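You operate a simulated robot arm through the tools that you are given. There is no shell and no other tool. Be economical: measure what you need, move in short steps, check, and stop when the job is done.

You are at the controls of a simulated robot arm. One attempt, no reset.

JOB
Take the white cleat and leave it on top of the large grey can.

Only the result counts: the job must be done as asked and must still hold three seconds after the hand-in. Knocking over, shifting, dropping, spilling or breaking anything else fails it.

ROBOT AND FRAMES
A 7-joint arm with a two-finger parallel gripper, fixed in place. Base frame: the origin is at the foot of the arm, x ahead of it, y to its left, z up; the work surface is at about z = 0. Lengths are in mm, angles in degrees, forces in N, time in s.
With the tool pointing down near the work surface it reaches from about 220 to 580 mm from the base axis. Its first joint turns from -66.0 to 66.0 degrees. Payload 2.5 kg.
The TCP is the grasp point between the finger pads, 23 mm short of the fingertips. In the tool frame z runs along the fingers and y along their closing line. Largest opening 94 mm; finger width 38, thickness 10; the body of the gripper, 54 by 96 mm, starts 39 mm behind the TCP.
Orientation is that of the tool frame in the base frame, as a unit quaternion [w, x, y, z]. With the fingers straight down and closing along the base's y, the tool's x points along the base's -x, its y along +y and its z along -z.

CONTROLS
- The arm moves only by the tool play_rows. Its argument "steps" is text: rows parted by semicolons, each of 4 numbers parted by spaces: the shift along the tool's x, y, z in mm, then the turn about the tool's z in degrees. In form: x y z yaw; .... A call has 1 to 10 rows; each row is the pose to reach, as a shift and turn from the pose commanded when the call began, along the tool's axes at that moment. "jaw" is the opening, from 0 (shut) to 1 (fully open), set as the call begins (left out, the last holds). Each row takes 0.2 s and may step no farther than 50 mm and 8.6 degrees from the row before; otherwise, or with a gripper value out of range, the whole call is refused. Where a pose cannot be reached the arm comes as near as it can. A force on the tool above 40 N (or 10 N above the force at the start of the call, whichever is more), or a blocked arm, ends the call early, and 0.2 s more pass. Each finger travels about 108 mm/s and halts on what it meets, pressing with about 24 N; the grip force reading is that of the motor and also rises with nothing between the fingers. The clock runs only during rows and for 0.2 s after the last one: add rows that repeat a pose to give the fingers time. It gives the time, the measured TCP pose, the force on the tool (base axes), the opening and the grip force at its end, in the units of the frame above (readings bear some noise), and new pictures: "views" is both (left out), scene, wrist or none.
- Cameras (640 x 400 px; columns grow to the right, rows downward): "scene" is fixed at [96.5, -372.1, 555.3]; the picture's right is [0.95, -0.32, 0.00], its down [-0.14, -0.42, -0.90] and it looks along [0.29, 0.85, -0.44] (base axes); focal length 373 px, centre (320, 200). "wrist" rides on the gripper at [86, 16, -74] in the tool frame; the picture's right is [-0.18, 0.98, 0.00], its down [-0.58, -0.11, -0.81] and it looks along [-0.79, -0.15, 0.59] (tool axes); focal length 243 px, centre (320, 200). There is no depth. A picture from a camera that has moved, and an enlarged one, comes with that camera's place and axes in the base frame and with its lens. The place of the scene camera against the robot may be out by one fixed shift of up to 25 mm in any direction.
- zoom(camera, box): a new picture of the part [left, top, right, bottom] of that camera's present view, enlarged. It takes no simulated time.
- sign_off(): hands the job in; it is judged then, once.

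Work in short steps. Places have to be worked out from the pictures, the camera data and where the tool is seen: move nearer, look again, correct. Check each grasp and each placing, and mend what went wrong. You have 90 turns and 170 pictures in all, those below and enlarged ones among them. Open the gripper and draw the arm clear of the work before you hand the job in, unless the task says otherwise; then end with one line.

The tools are called as a command line: name --argument value ..., lists and objects as JSON in quotes. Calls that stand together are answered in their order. play_rows: Moves the arm, as the interface text tells. Its arguments: {"type":"object","properties":{"steps":{"type":"string"},"jaw":{"type":"number"},"views":{"type":"string","enum":["both","scene","wrist","none"]}},"required":["steps"]} The other tools are called the same way: zoom (camera, box) takes an enlarged picture of a part of a camera's view; sign_off () hands the job in.

At the start:

```text
time_s: 0.0
tool_pos: [241.3, 205.5, 366.5]
tool_rot: [-0.001, 0.0, 1.0, 0.0]
contact_force: [0.3, -0.3, -0.6]
grip_width: 93.6
finger_force: 0.0
```

scene: 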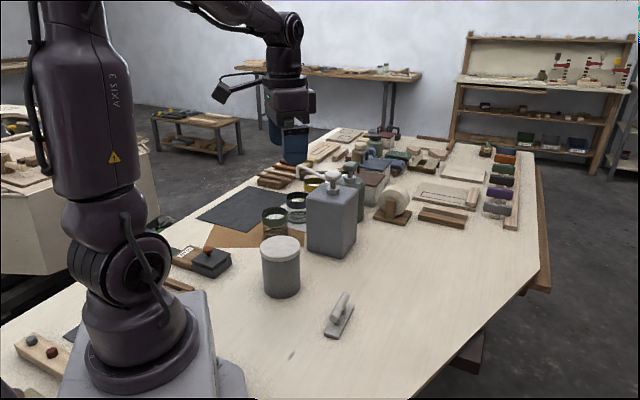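
wrist: 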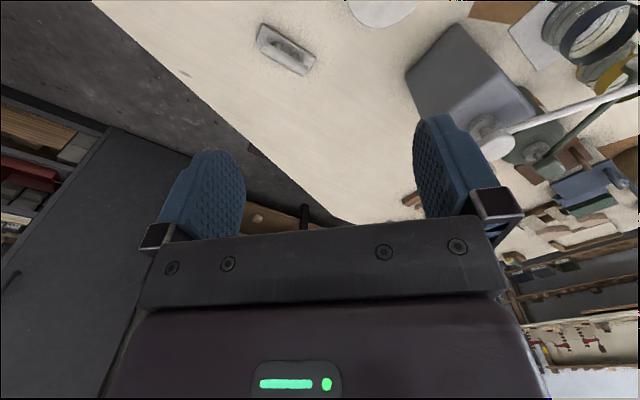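

I'll look closer at the cleat and the can before moving.

zoom --camera "scene" --box '[220, 160, 400, 350]'

zoom --camera "wrist" --box '[220, 0, 440, 138]'

```text
2.11 times, centred on (310, 255) of scene
camera zoom: at [96.5, -372.1, 555.3], right [0.95, -0.32, 0.0], down [-0.14, -0.42, -0.9], along [0.29, 0.85, -0.44], focal length 786 px, centre (341, 84)
```

zoom: 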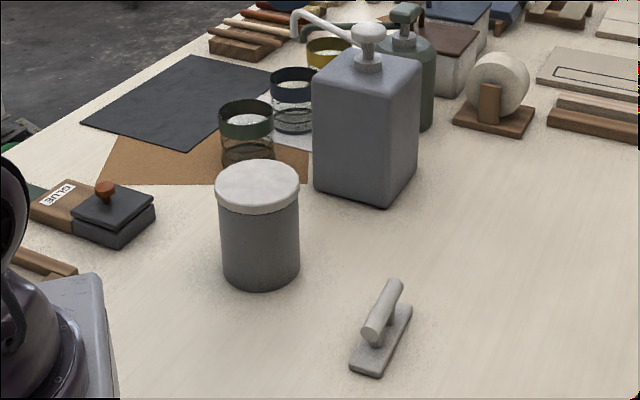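

```text
2.90 times, centred on (330, 69) of wrist
camera zoom: at [155.3, 221.0, 440.4], right [0.18, 0.98, 0.0], down [0.58, -0.11, 0.81], along [0.79, -0.15, -0.59], focal length 703 px, centre (291, 580)
```

zoom: 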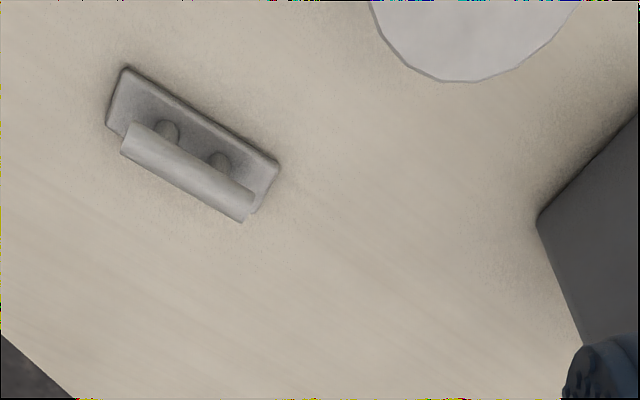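

The cleat is a plate about 92x32 mm with a bar handle (axis about z=46), centred near (317,135) with its long axis about 49° from x. The can is near (222,264) and about 110 mm tall. I'll move above the cleat, turn the jaw across the bar, and stop high to look again.

play_rows --steps "-13 -12 25 -8.2; -26 -24 50 -16.4; -39 -36 80 -24.6; -52 -48 110 -32.8; -65 -60 140 -41; -76 -70 166 -49.2; -76 -70 166 -49.2" --jaw 1

```text
time_s: 1.6
tool_pos: [318.2, 131.5, 200.3]
tool_rot: [0.0, -0.417, 0.909, 0.0]
contact_force: [-0.2, 0.5, -0.2]
grip_width: 94.1
finger_force: 0.1
camera wrist: at [249.1, 77.0, 273.7], right [-0.62, 0.78, 0.0], down [0.46, 0.37, 0.81], along [0.63, 0.5, -0.59], focal length 243 px, centre (320, 200)
```

scene: 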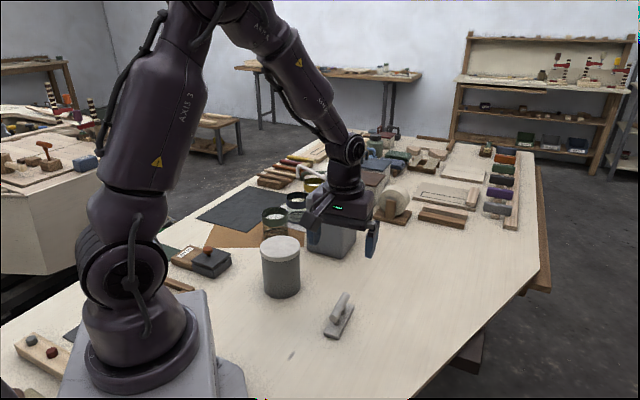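
wrist: 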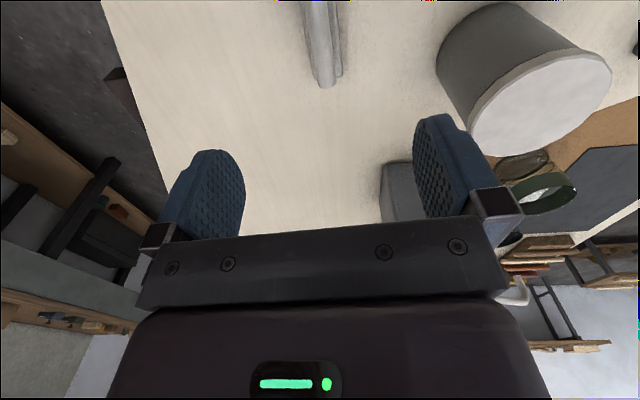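

The yaw was reached. I'll zoom in to refine the bar's line and the lid.

zoom --camera "wrist" --box '[250, 0, 410, 100]'

zoom --camera "wrist" --box '[420, 0, 640, 170]'

```text
4.00 times, centred on (330, 50) of wrist
camera zoom: at [249.1, 77.0, 273.7], right [-0.62, 0.78, 0.0], down [0.46, 0.37, 0.81], along [0.63, 0.5, -0.59], focal length 970 px, centre (280, 800)
```

zoom: 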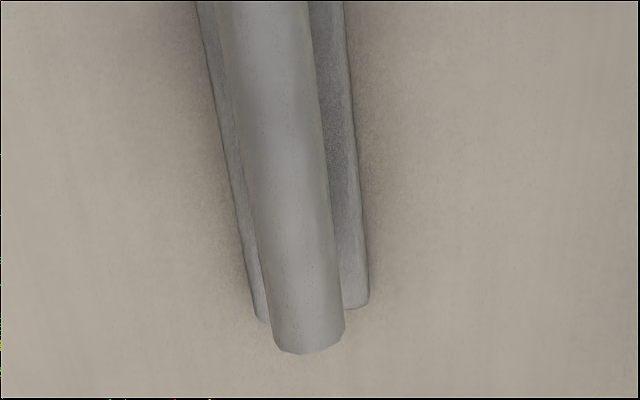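

```text
2.35 times, centred on (530, 85) of wrist
camera zoom: at [249.1, 77.0, 273.7], right [-0.62, 0.78, 0.0], down [0.46, 0.37, 0.81], along [0.63, 0.5, -0.59], focal length 571 px, centre (-174, 471)
```

zoom: 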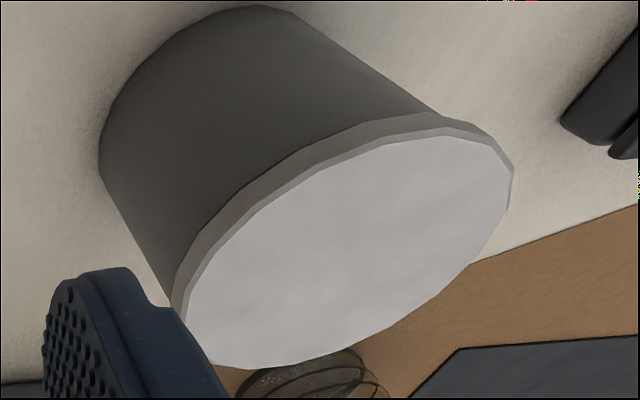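

The bar line passes about 1 mm from the TCP and is turned 2° from my yaw, with its axis height about 46 as estimated. I'll descend with open jaws straddling the bar.

play_rows --steps "-1.6 1.3 40 1.9; -1.6 1.3 80 1.9; -1.6 1.3 115 1.9; -1.6 1.3 135 1.9; -1.6 1.3 153 1.9; -1.6 1.3 153 1.9" --jaw 1

```text
time_s: 3.0
tool_pos: [316.7, 136.8, 46.4]
tool_rot: [0.0, -0.401, 0.916, -0.001]
contact_force: [0.6, 0.1, -0.2]
grip_width: 93.8
finger_force: 0.1
camera wrist: at [246.6, 85.0, 121.5], right [-0.6, 0.8, 0.0], down [0.47, 0.35, 0.81], along [0.65, 0.48, -0.59], focal length 243 px, centre (320, 200)
```

scene: 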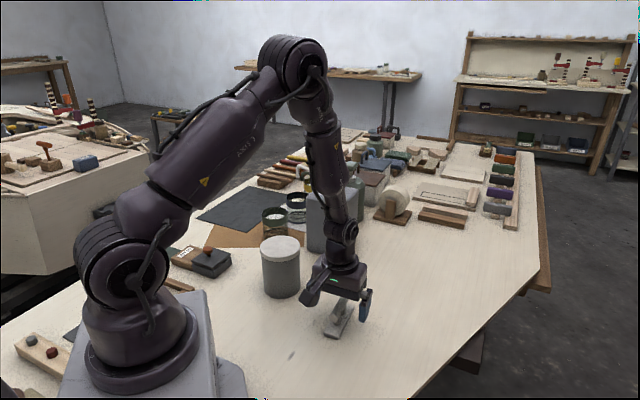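
wrist: 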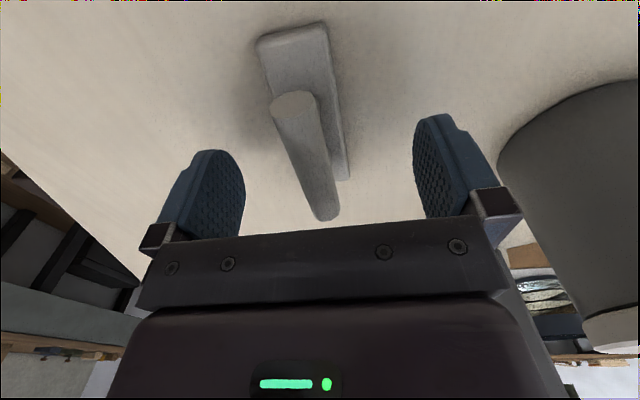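

The bar sits between the fingers, parallel to the pads, and its middle is about 5 mm toward the camera. I'll nudge there and close.

play_rows --steps "5 -1.5 0 0; 5 -1.5 0 0" --views "none"

play_rows --steps "0 0 0 0; 0 0 0 0; 0 0 0 0; 0 0 0 0" --jaw 0

```text
time_s: 3.6
tool_pos: [313.0, 133.0, 46.6]
tool_rot: [0.0, -0.401, 0.916, 0.001]
contact_force: [-0.2, 0.2, -0.2]
grip_width: 94.1
finger_force: 0.2
```

```text
time_s: 4.6
tool_pos: [314.4, 133.7, 45.8]
tool_rot: [-0.001, -0.401, 0.916, 0.0]
contact_force: [-1.1, -0.6, 1.9]
grip_width: 17.2
finger_force: 23.6
camera wrist: at [244.4, 80.6, 121.3], right [-0.6, 0.8, 0.0], down [0.47, 0.35, 0.81], along [0.65, 0.48, -0.59], focal length 243 px, centre (320, 200)
```

scene: 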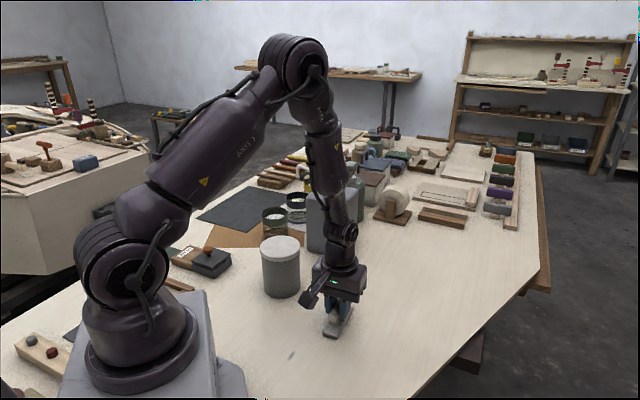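
wrist: 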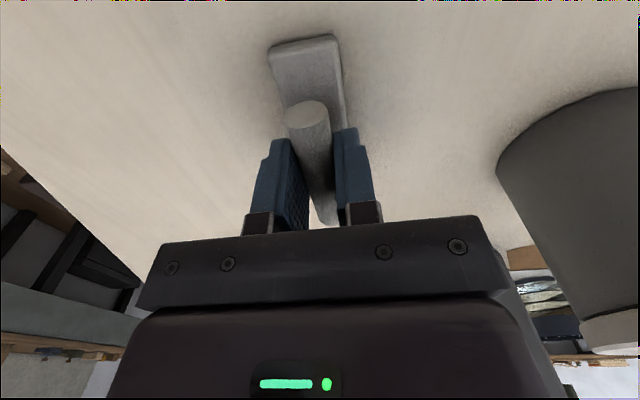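

It is gripped at 17 mm. I'll lift straight up and check the hold.

play_rows --steps "0 0 -10 0; 0 0 -35 0; 0 0 -65 0; 0 0 -100 0; 0 0 -135 0; 0 0 -165 0; 0 0 -184 0; 0 0 -184 0"

```text
time_s: 6.4
tool_pos: [315.5, 130.9, 234.3]
tool_rot: [0.0, -0.401, 0.916, 0.0]
contact_force: [0.1, 0.0, -0.7]
grip_width: 17.2
finger_force: 23.8
camera wrist: at [245.4, 78.4, 308.6], right [-0.6, 0.8, 0.0], down [0.47, 0.35, 0.81], along [0.65, 0.48, -0.59], focal length 243 px, centre (320, 200)
```

scene: 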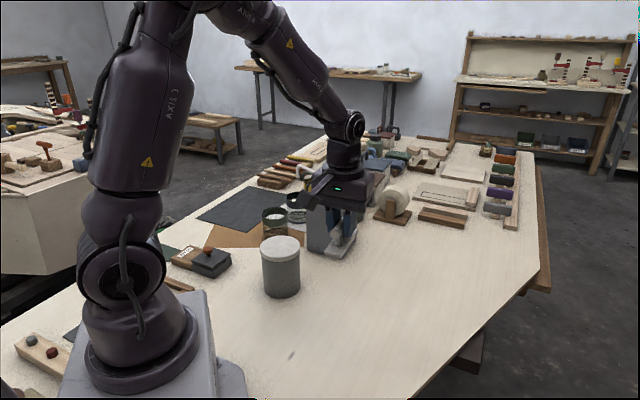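
wrist: 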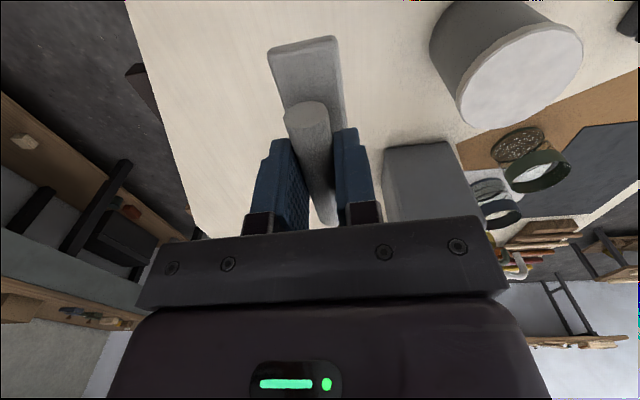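

Held well. I'll take a closer look at the lid from here to triangulate its position and height.

zoom --camera "wrist" --box '[420, 0, 600, 140]'

```text
2.86 times, centred on (510, 70) of wrist
camera zoom: at [245.4, 78.4, 308.6], right [-0.6, 0.8, 0.0], down [0.47, 0.35, 0.81], along [0.65, 0.48, -0.59], focal length 693 px, centre (-223, 571)
```

zoom: 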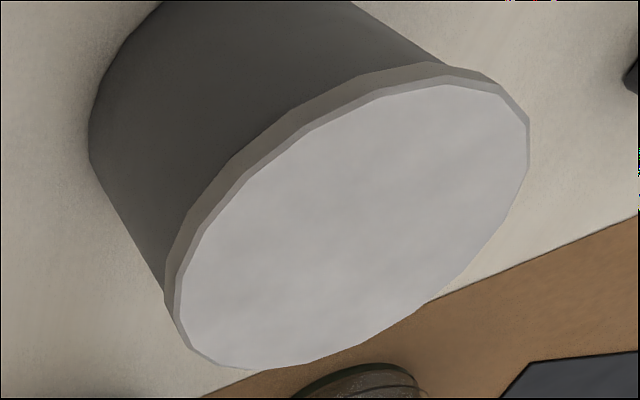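

The two wrist views and the scene agree: lid centre about (229,277), top at about z=104. I'll carry the cleat over it while staying high.

play_rows --steps "-6 20 0 0; -15 52 0 0; -26 86 0 0; -36 120 0 0; -44 148 0 0; -48.7 162.6 0 0; -48.7 162.6 0 0; -48.7 162.6 0 0"

```text
time_s: 8.2
tool_pos: [229.4, 278.7, 230.0]
tool_rot: [0.0, -0.4, 0.916, 0.0]
contact_force: [-0.7, -0.9, -1.0]
grip_width: 17.1
finger_force: 23.7
camera wrist: at [158.5, 226.8, 304.5], right [-0.6, 0.8, 0.0], down [0.47, 0.35, 0.81], along [0.65, 0.48, -0.59], focal length 243 px, centre (320, 200)
```

scene: 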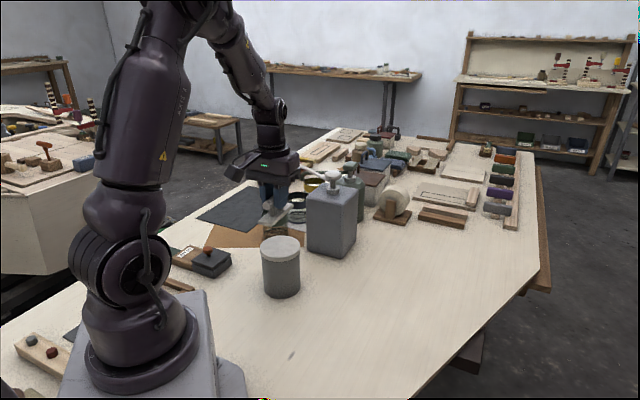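
wrist: 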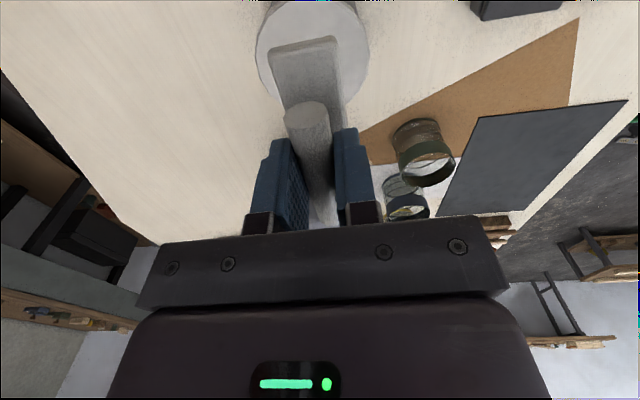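

The cleat is over the lid. I'll zoom in to fine-centre it.

zoom --camera "wrist" --box '[230, 0, 400, 110]'

zoom --camera "scene" --box '[210, 150, 350, 310]'

```text
3.64 times, centred on (315, 55) of wrist
camera zoom: at [158.5, 226.8, 304.5], right [-0.6, 0.8, 0.0], down [0.47, 0.35, 0.81], along [0.65, 0.48, -0.59], focal length 882 px, centre (338, 727)
```

zoom: 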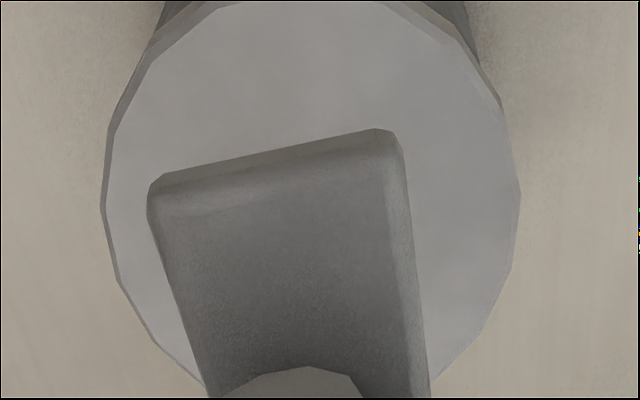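

```text
2.50 times, centred on (280, 230) of scene
camera zoom: at [96.5, -372.1, 555.4], right [0.95, -0.32, 0.0], down [-0.14, -0.42, -0.9], along [0.29, 0.85, -0.44], focal length 933 px, centre (420, 125)
```

zoom: 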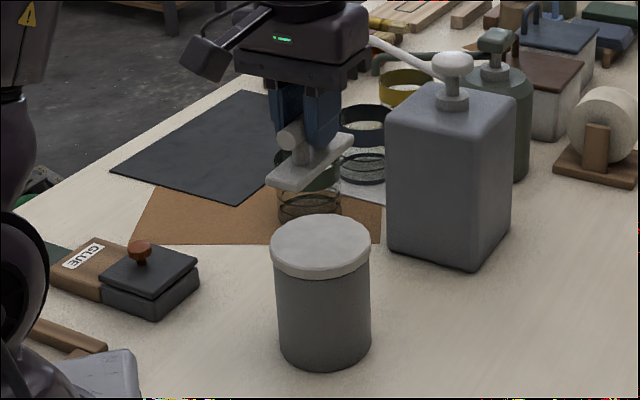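

The estimated offset is small, about 4 mm in y. I'll correct half of it while lowering to about 20 mm above the lid, then compare again.

play_rows --steps "2 -2 15 0; 2.9 -2.7 32 0; 2.9 -2.7 47 0; 2.9 -2.7 58 0; 2.9 -2.7 58 0; 2.9 -2.7 58 0"

zoom --camera "wrist" --box '[230, 0, 400, 110]'

zoom --camera "scene" --box '[210, 150, 350, 310]'

```text
time_s: 9.6
tool_pos: [227.9, 274.8, 173.6]
tool_rot: [-0.001, -0.401, 0.916, 0.0]
contact_force: [-1.1, -0.1, -1.5]
grip_width: 17.3
finger_force: 24.1
camera wrist: at [159.5, 221.2, 247.9], right [-0.6, 0.8, 0.0], down [0.47, 0.35, 0.81], along [0.65, 0.48, -0.59], focal length 243 px, centre (320, 200)
```

scene: 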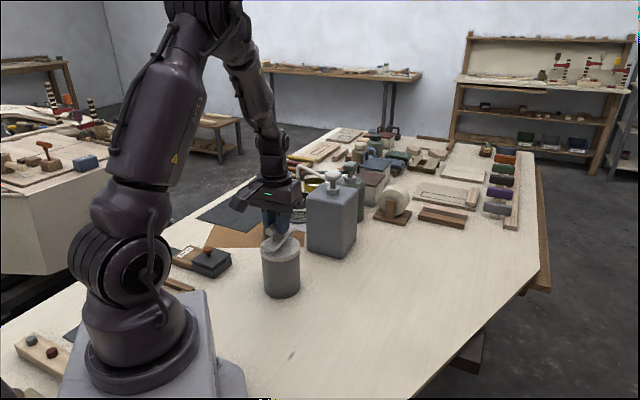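
wrist: 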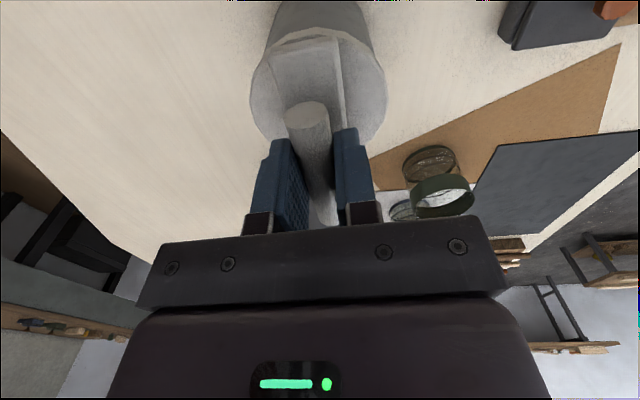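

```text
3.64 times, centred on (315, 55) of wrist
camera zoom: at [159.5, 221.2, 247.9], right [-0.6, 0.8, 0.0], down [0.47, 0.35, 0.81], along [0.65, 0.48, -0.59], focal length 882 px, centre (338, 727)
```

zoom: 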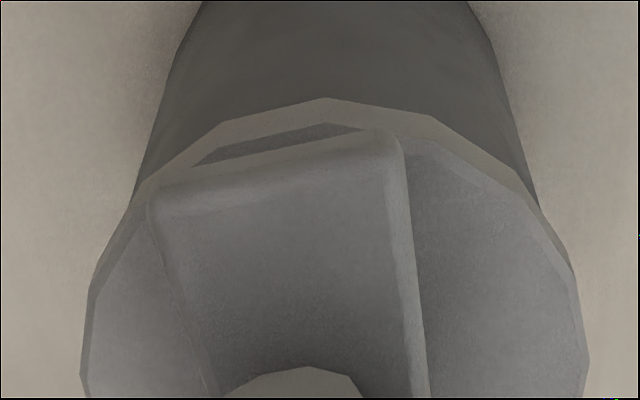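

```text
2.50 times, centred on (280, 230) of scene
camera zoom: at [96.5, -372.1, 555.4], right [0.95, -0.32, 0.0], down [-0.14, -0.42, -0.9], along [0.29, 0.85, -0.44], focal length 933 px, centre (420, 125)
```

zoom: 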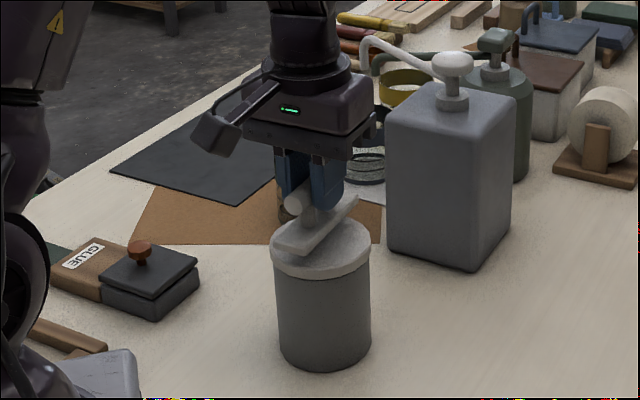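

Wrist and scene cues both put the lid centre about 4–5 mm farther along tool -x, with lateral centring good. I'll shift 4 mm and come down close to contact.

play_rows --steps "-4 0 0 0; -4 0 7 0; -4 0 14 0; -4 0 17 0; -4 0 17 0; -4 0 17 0" --views "scene"

zoom --camera "scene" --box '[240, 190, 330, 300]'

zoom --camera "wrist" --box '[220, 0, 420, 160]'

```text
time_s: 11.0
tool_pos: [231.0, 277.3, 156.8]
tool_rot: [0.001, -0.401, 0.916, 0.0]
contact_force: [3.5, -2.9, 19.8]
grip_width: 17.5
finger_force: 24.3
```

scene: 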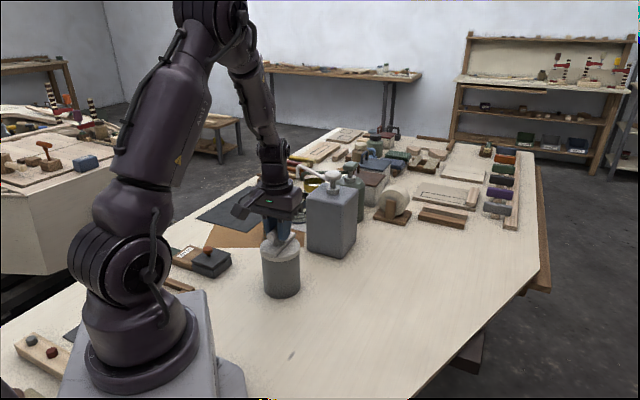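

```text
3.64 times, centred on (285, 245) of scene
camera zoom: at [96.5, -372.2, 555.3], right [0.95, -0.32, 0.0], down [-0.14, -0.42, -0.9], along [0.29, 0.85, -0.44], focal length 1357 px, centre (447, 36)
```

zoom: 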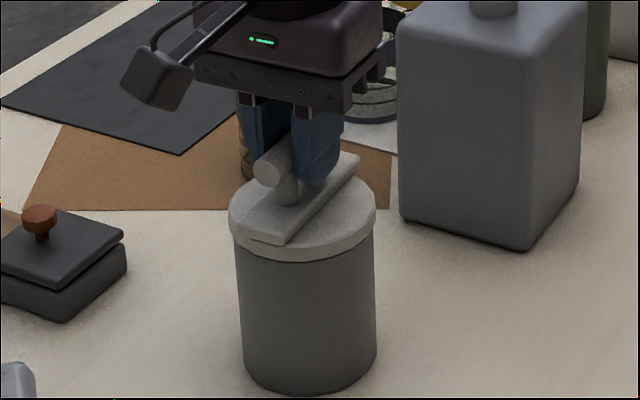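

```text
2.50 times, centred on (320, 80) of wrist
camera zoom: at [161.3, 224.2, 230.6], right [-0.6, 0.8, 0.0], down [0.47, 0.35, 0.81], along [0.65, 0.48, -0.59], focal length 606 px, centre (320, 500)
```

zoom: 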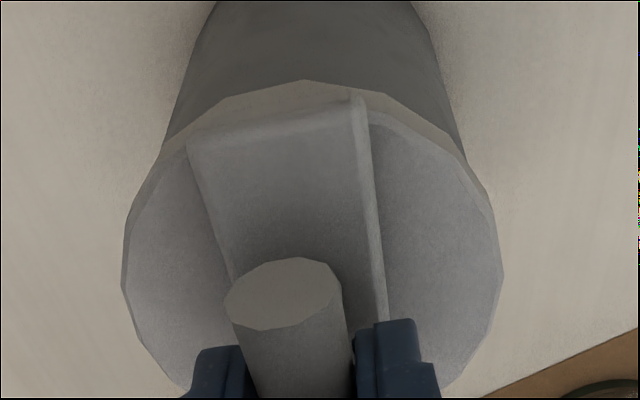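

Contact at about 20 N, with the plate lying on the lid and well centred. I'll ease off the press slightly and read the force before opening.

play_rows --steps "0 0 -1 0; 0 0 -1 0" --views "none"

```text
time_s: 11.6
tool_pos: [231.4, 277.4, 156.4]
tool_rot: [-0.001, -0.401, 0.916, -0.001]
contact_force: [1.4, 1.3, 3.7]
grip_width: 17.5
finger_force: 23.6
```

Only about 4 N remains, so I'll open the jaw in place.

play_rows --steps "0 0 0 0; 0 0 0 0; 0 0 0 0" --jaw 0.6

```text
time_s: 12.4
tool_pos: [231.6, 276.7, 156.7]
tool_rot: [0.0, -0.401, 0.916, 0.0]
contact_force: [-0.3, 0.8, 0.0]
grip_width: 56.4
finger_force: 0.1
camera wrist: at [160.3, 224.4, 231.6], right [-0.6, 0.8, 0.0], down [0.47, 0.35, 0.81], along [0.65, 0.48, -0.59], focal length 243 px, centre (320, 200)
```

scene: 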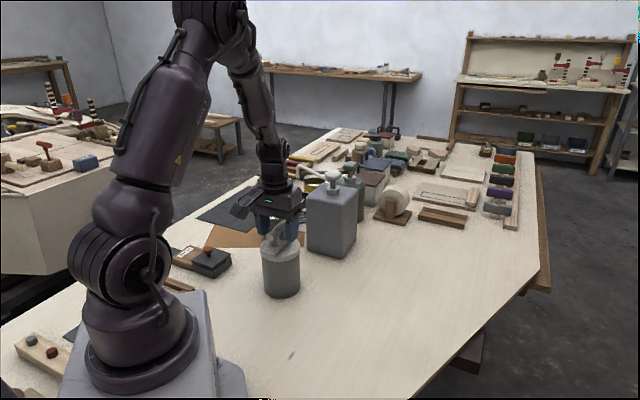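
wrist: 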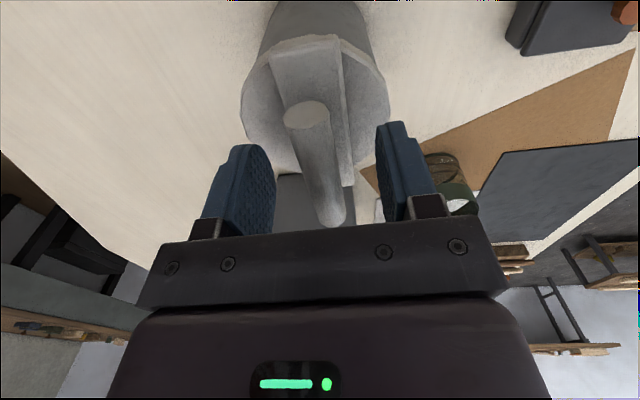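

Released, and the cleat stands on the lid. I'll withdraw straight up.

play_rows --steps "0 0 -10 0; 0 0 -30 0; 0 0 -60 0; 0 0 -95 0; 0 0 -130 0; 0 0 -160 0; 0 0 -160 0; 0 0 -160 0"

zoom --camera "scene" --box '[240, 190, 330, 300]'

zoom --camera "wrist" --box '[220, 0, 420, 160]'

```text
time_s: 14.2
tool_pos: [229.4, 274.8, 316.1]
tool_rot: [0.0, -0.401, 0.916, -0.001]
contact_force: [-0.9, 0.2, 0.1]
grip_width: 56.3
finger_force: 0.1
camera wrist: at [159.3, 222.1, 390.6], right [-0.6, 0.8, 0.0], down [0.47, 0.35, 0.81], along [0.65, 0.48, -0.59], focal length 243 px, centre (320, 200)
```

scene: 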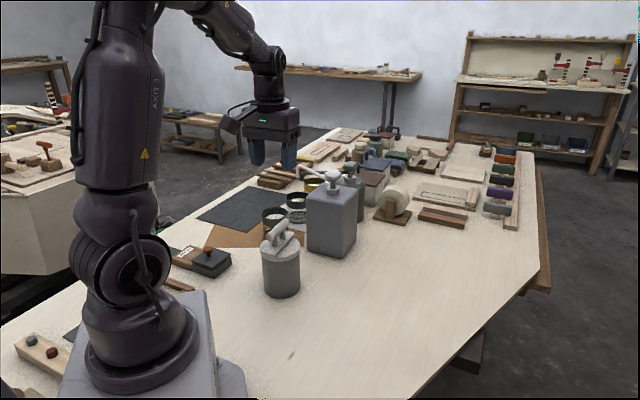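
wrist: 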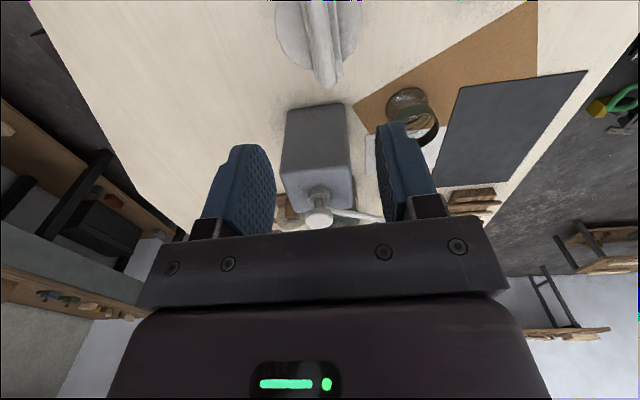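

```text
3.64 times, centred on (285, 245) of scene
camera zoom: at [96.5, -372.1, 555.3], right [0.95, -0.32, 0.0], down [-0.14, -0.42, -0.9], along [0.29, 0.85, -0.44], focal length 1357 px, centre (447, 36)
```

zoom: 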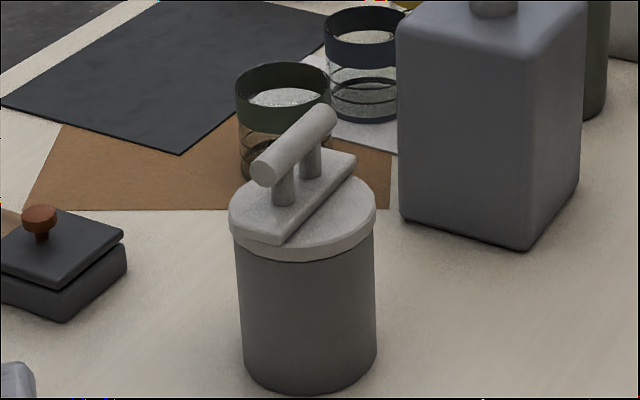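

```text
2.50 times, centred on (320, 80) of wrist
camera zoom: at [159.3, 222.1, 390.6], right [-0.6, 0.8, 0.0], down [0.47, 0.35, 0.81], along [0.65, 0.48, -0.59], focal length 606 px, centre (320, 500)
```

zoom: 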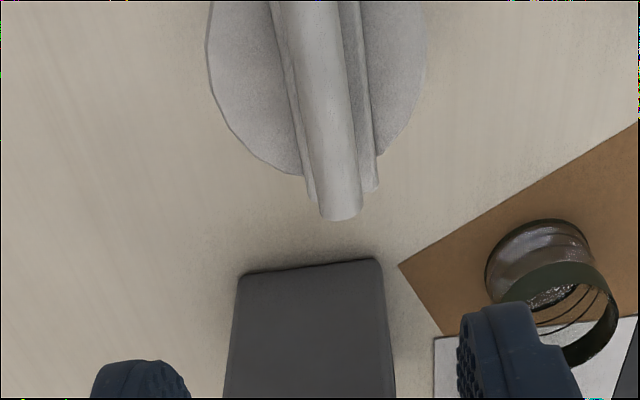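

The cleat rests flat and stable on the can's lid. The can and its neighbours haven't moved, and the gripper is open and clear, so I'll hand in.

sign_off

```text
The job is handed in.
```

The white cleat is on top of the large grey can. It sits flat, with one end overhanging the lid by an estimated 8–10 mm; nothing else looked moved, and the arm is clear.
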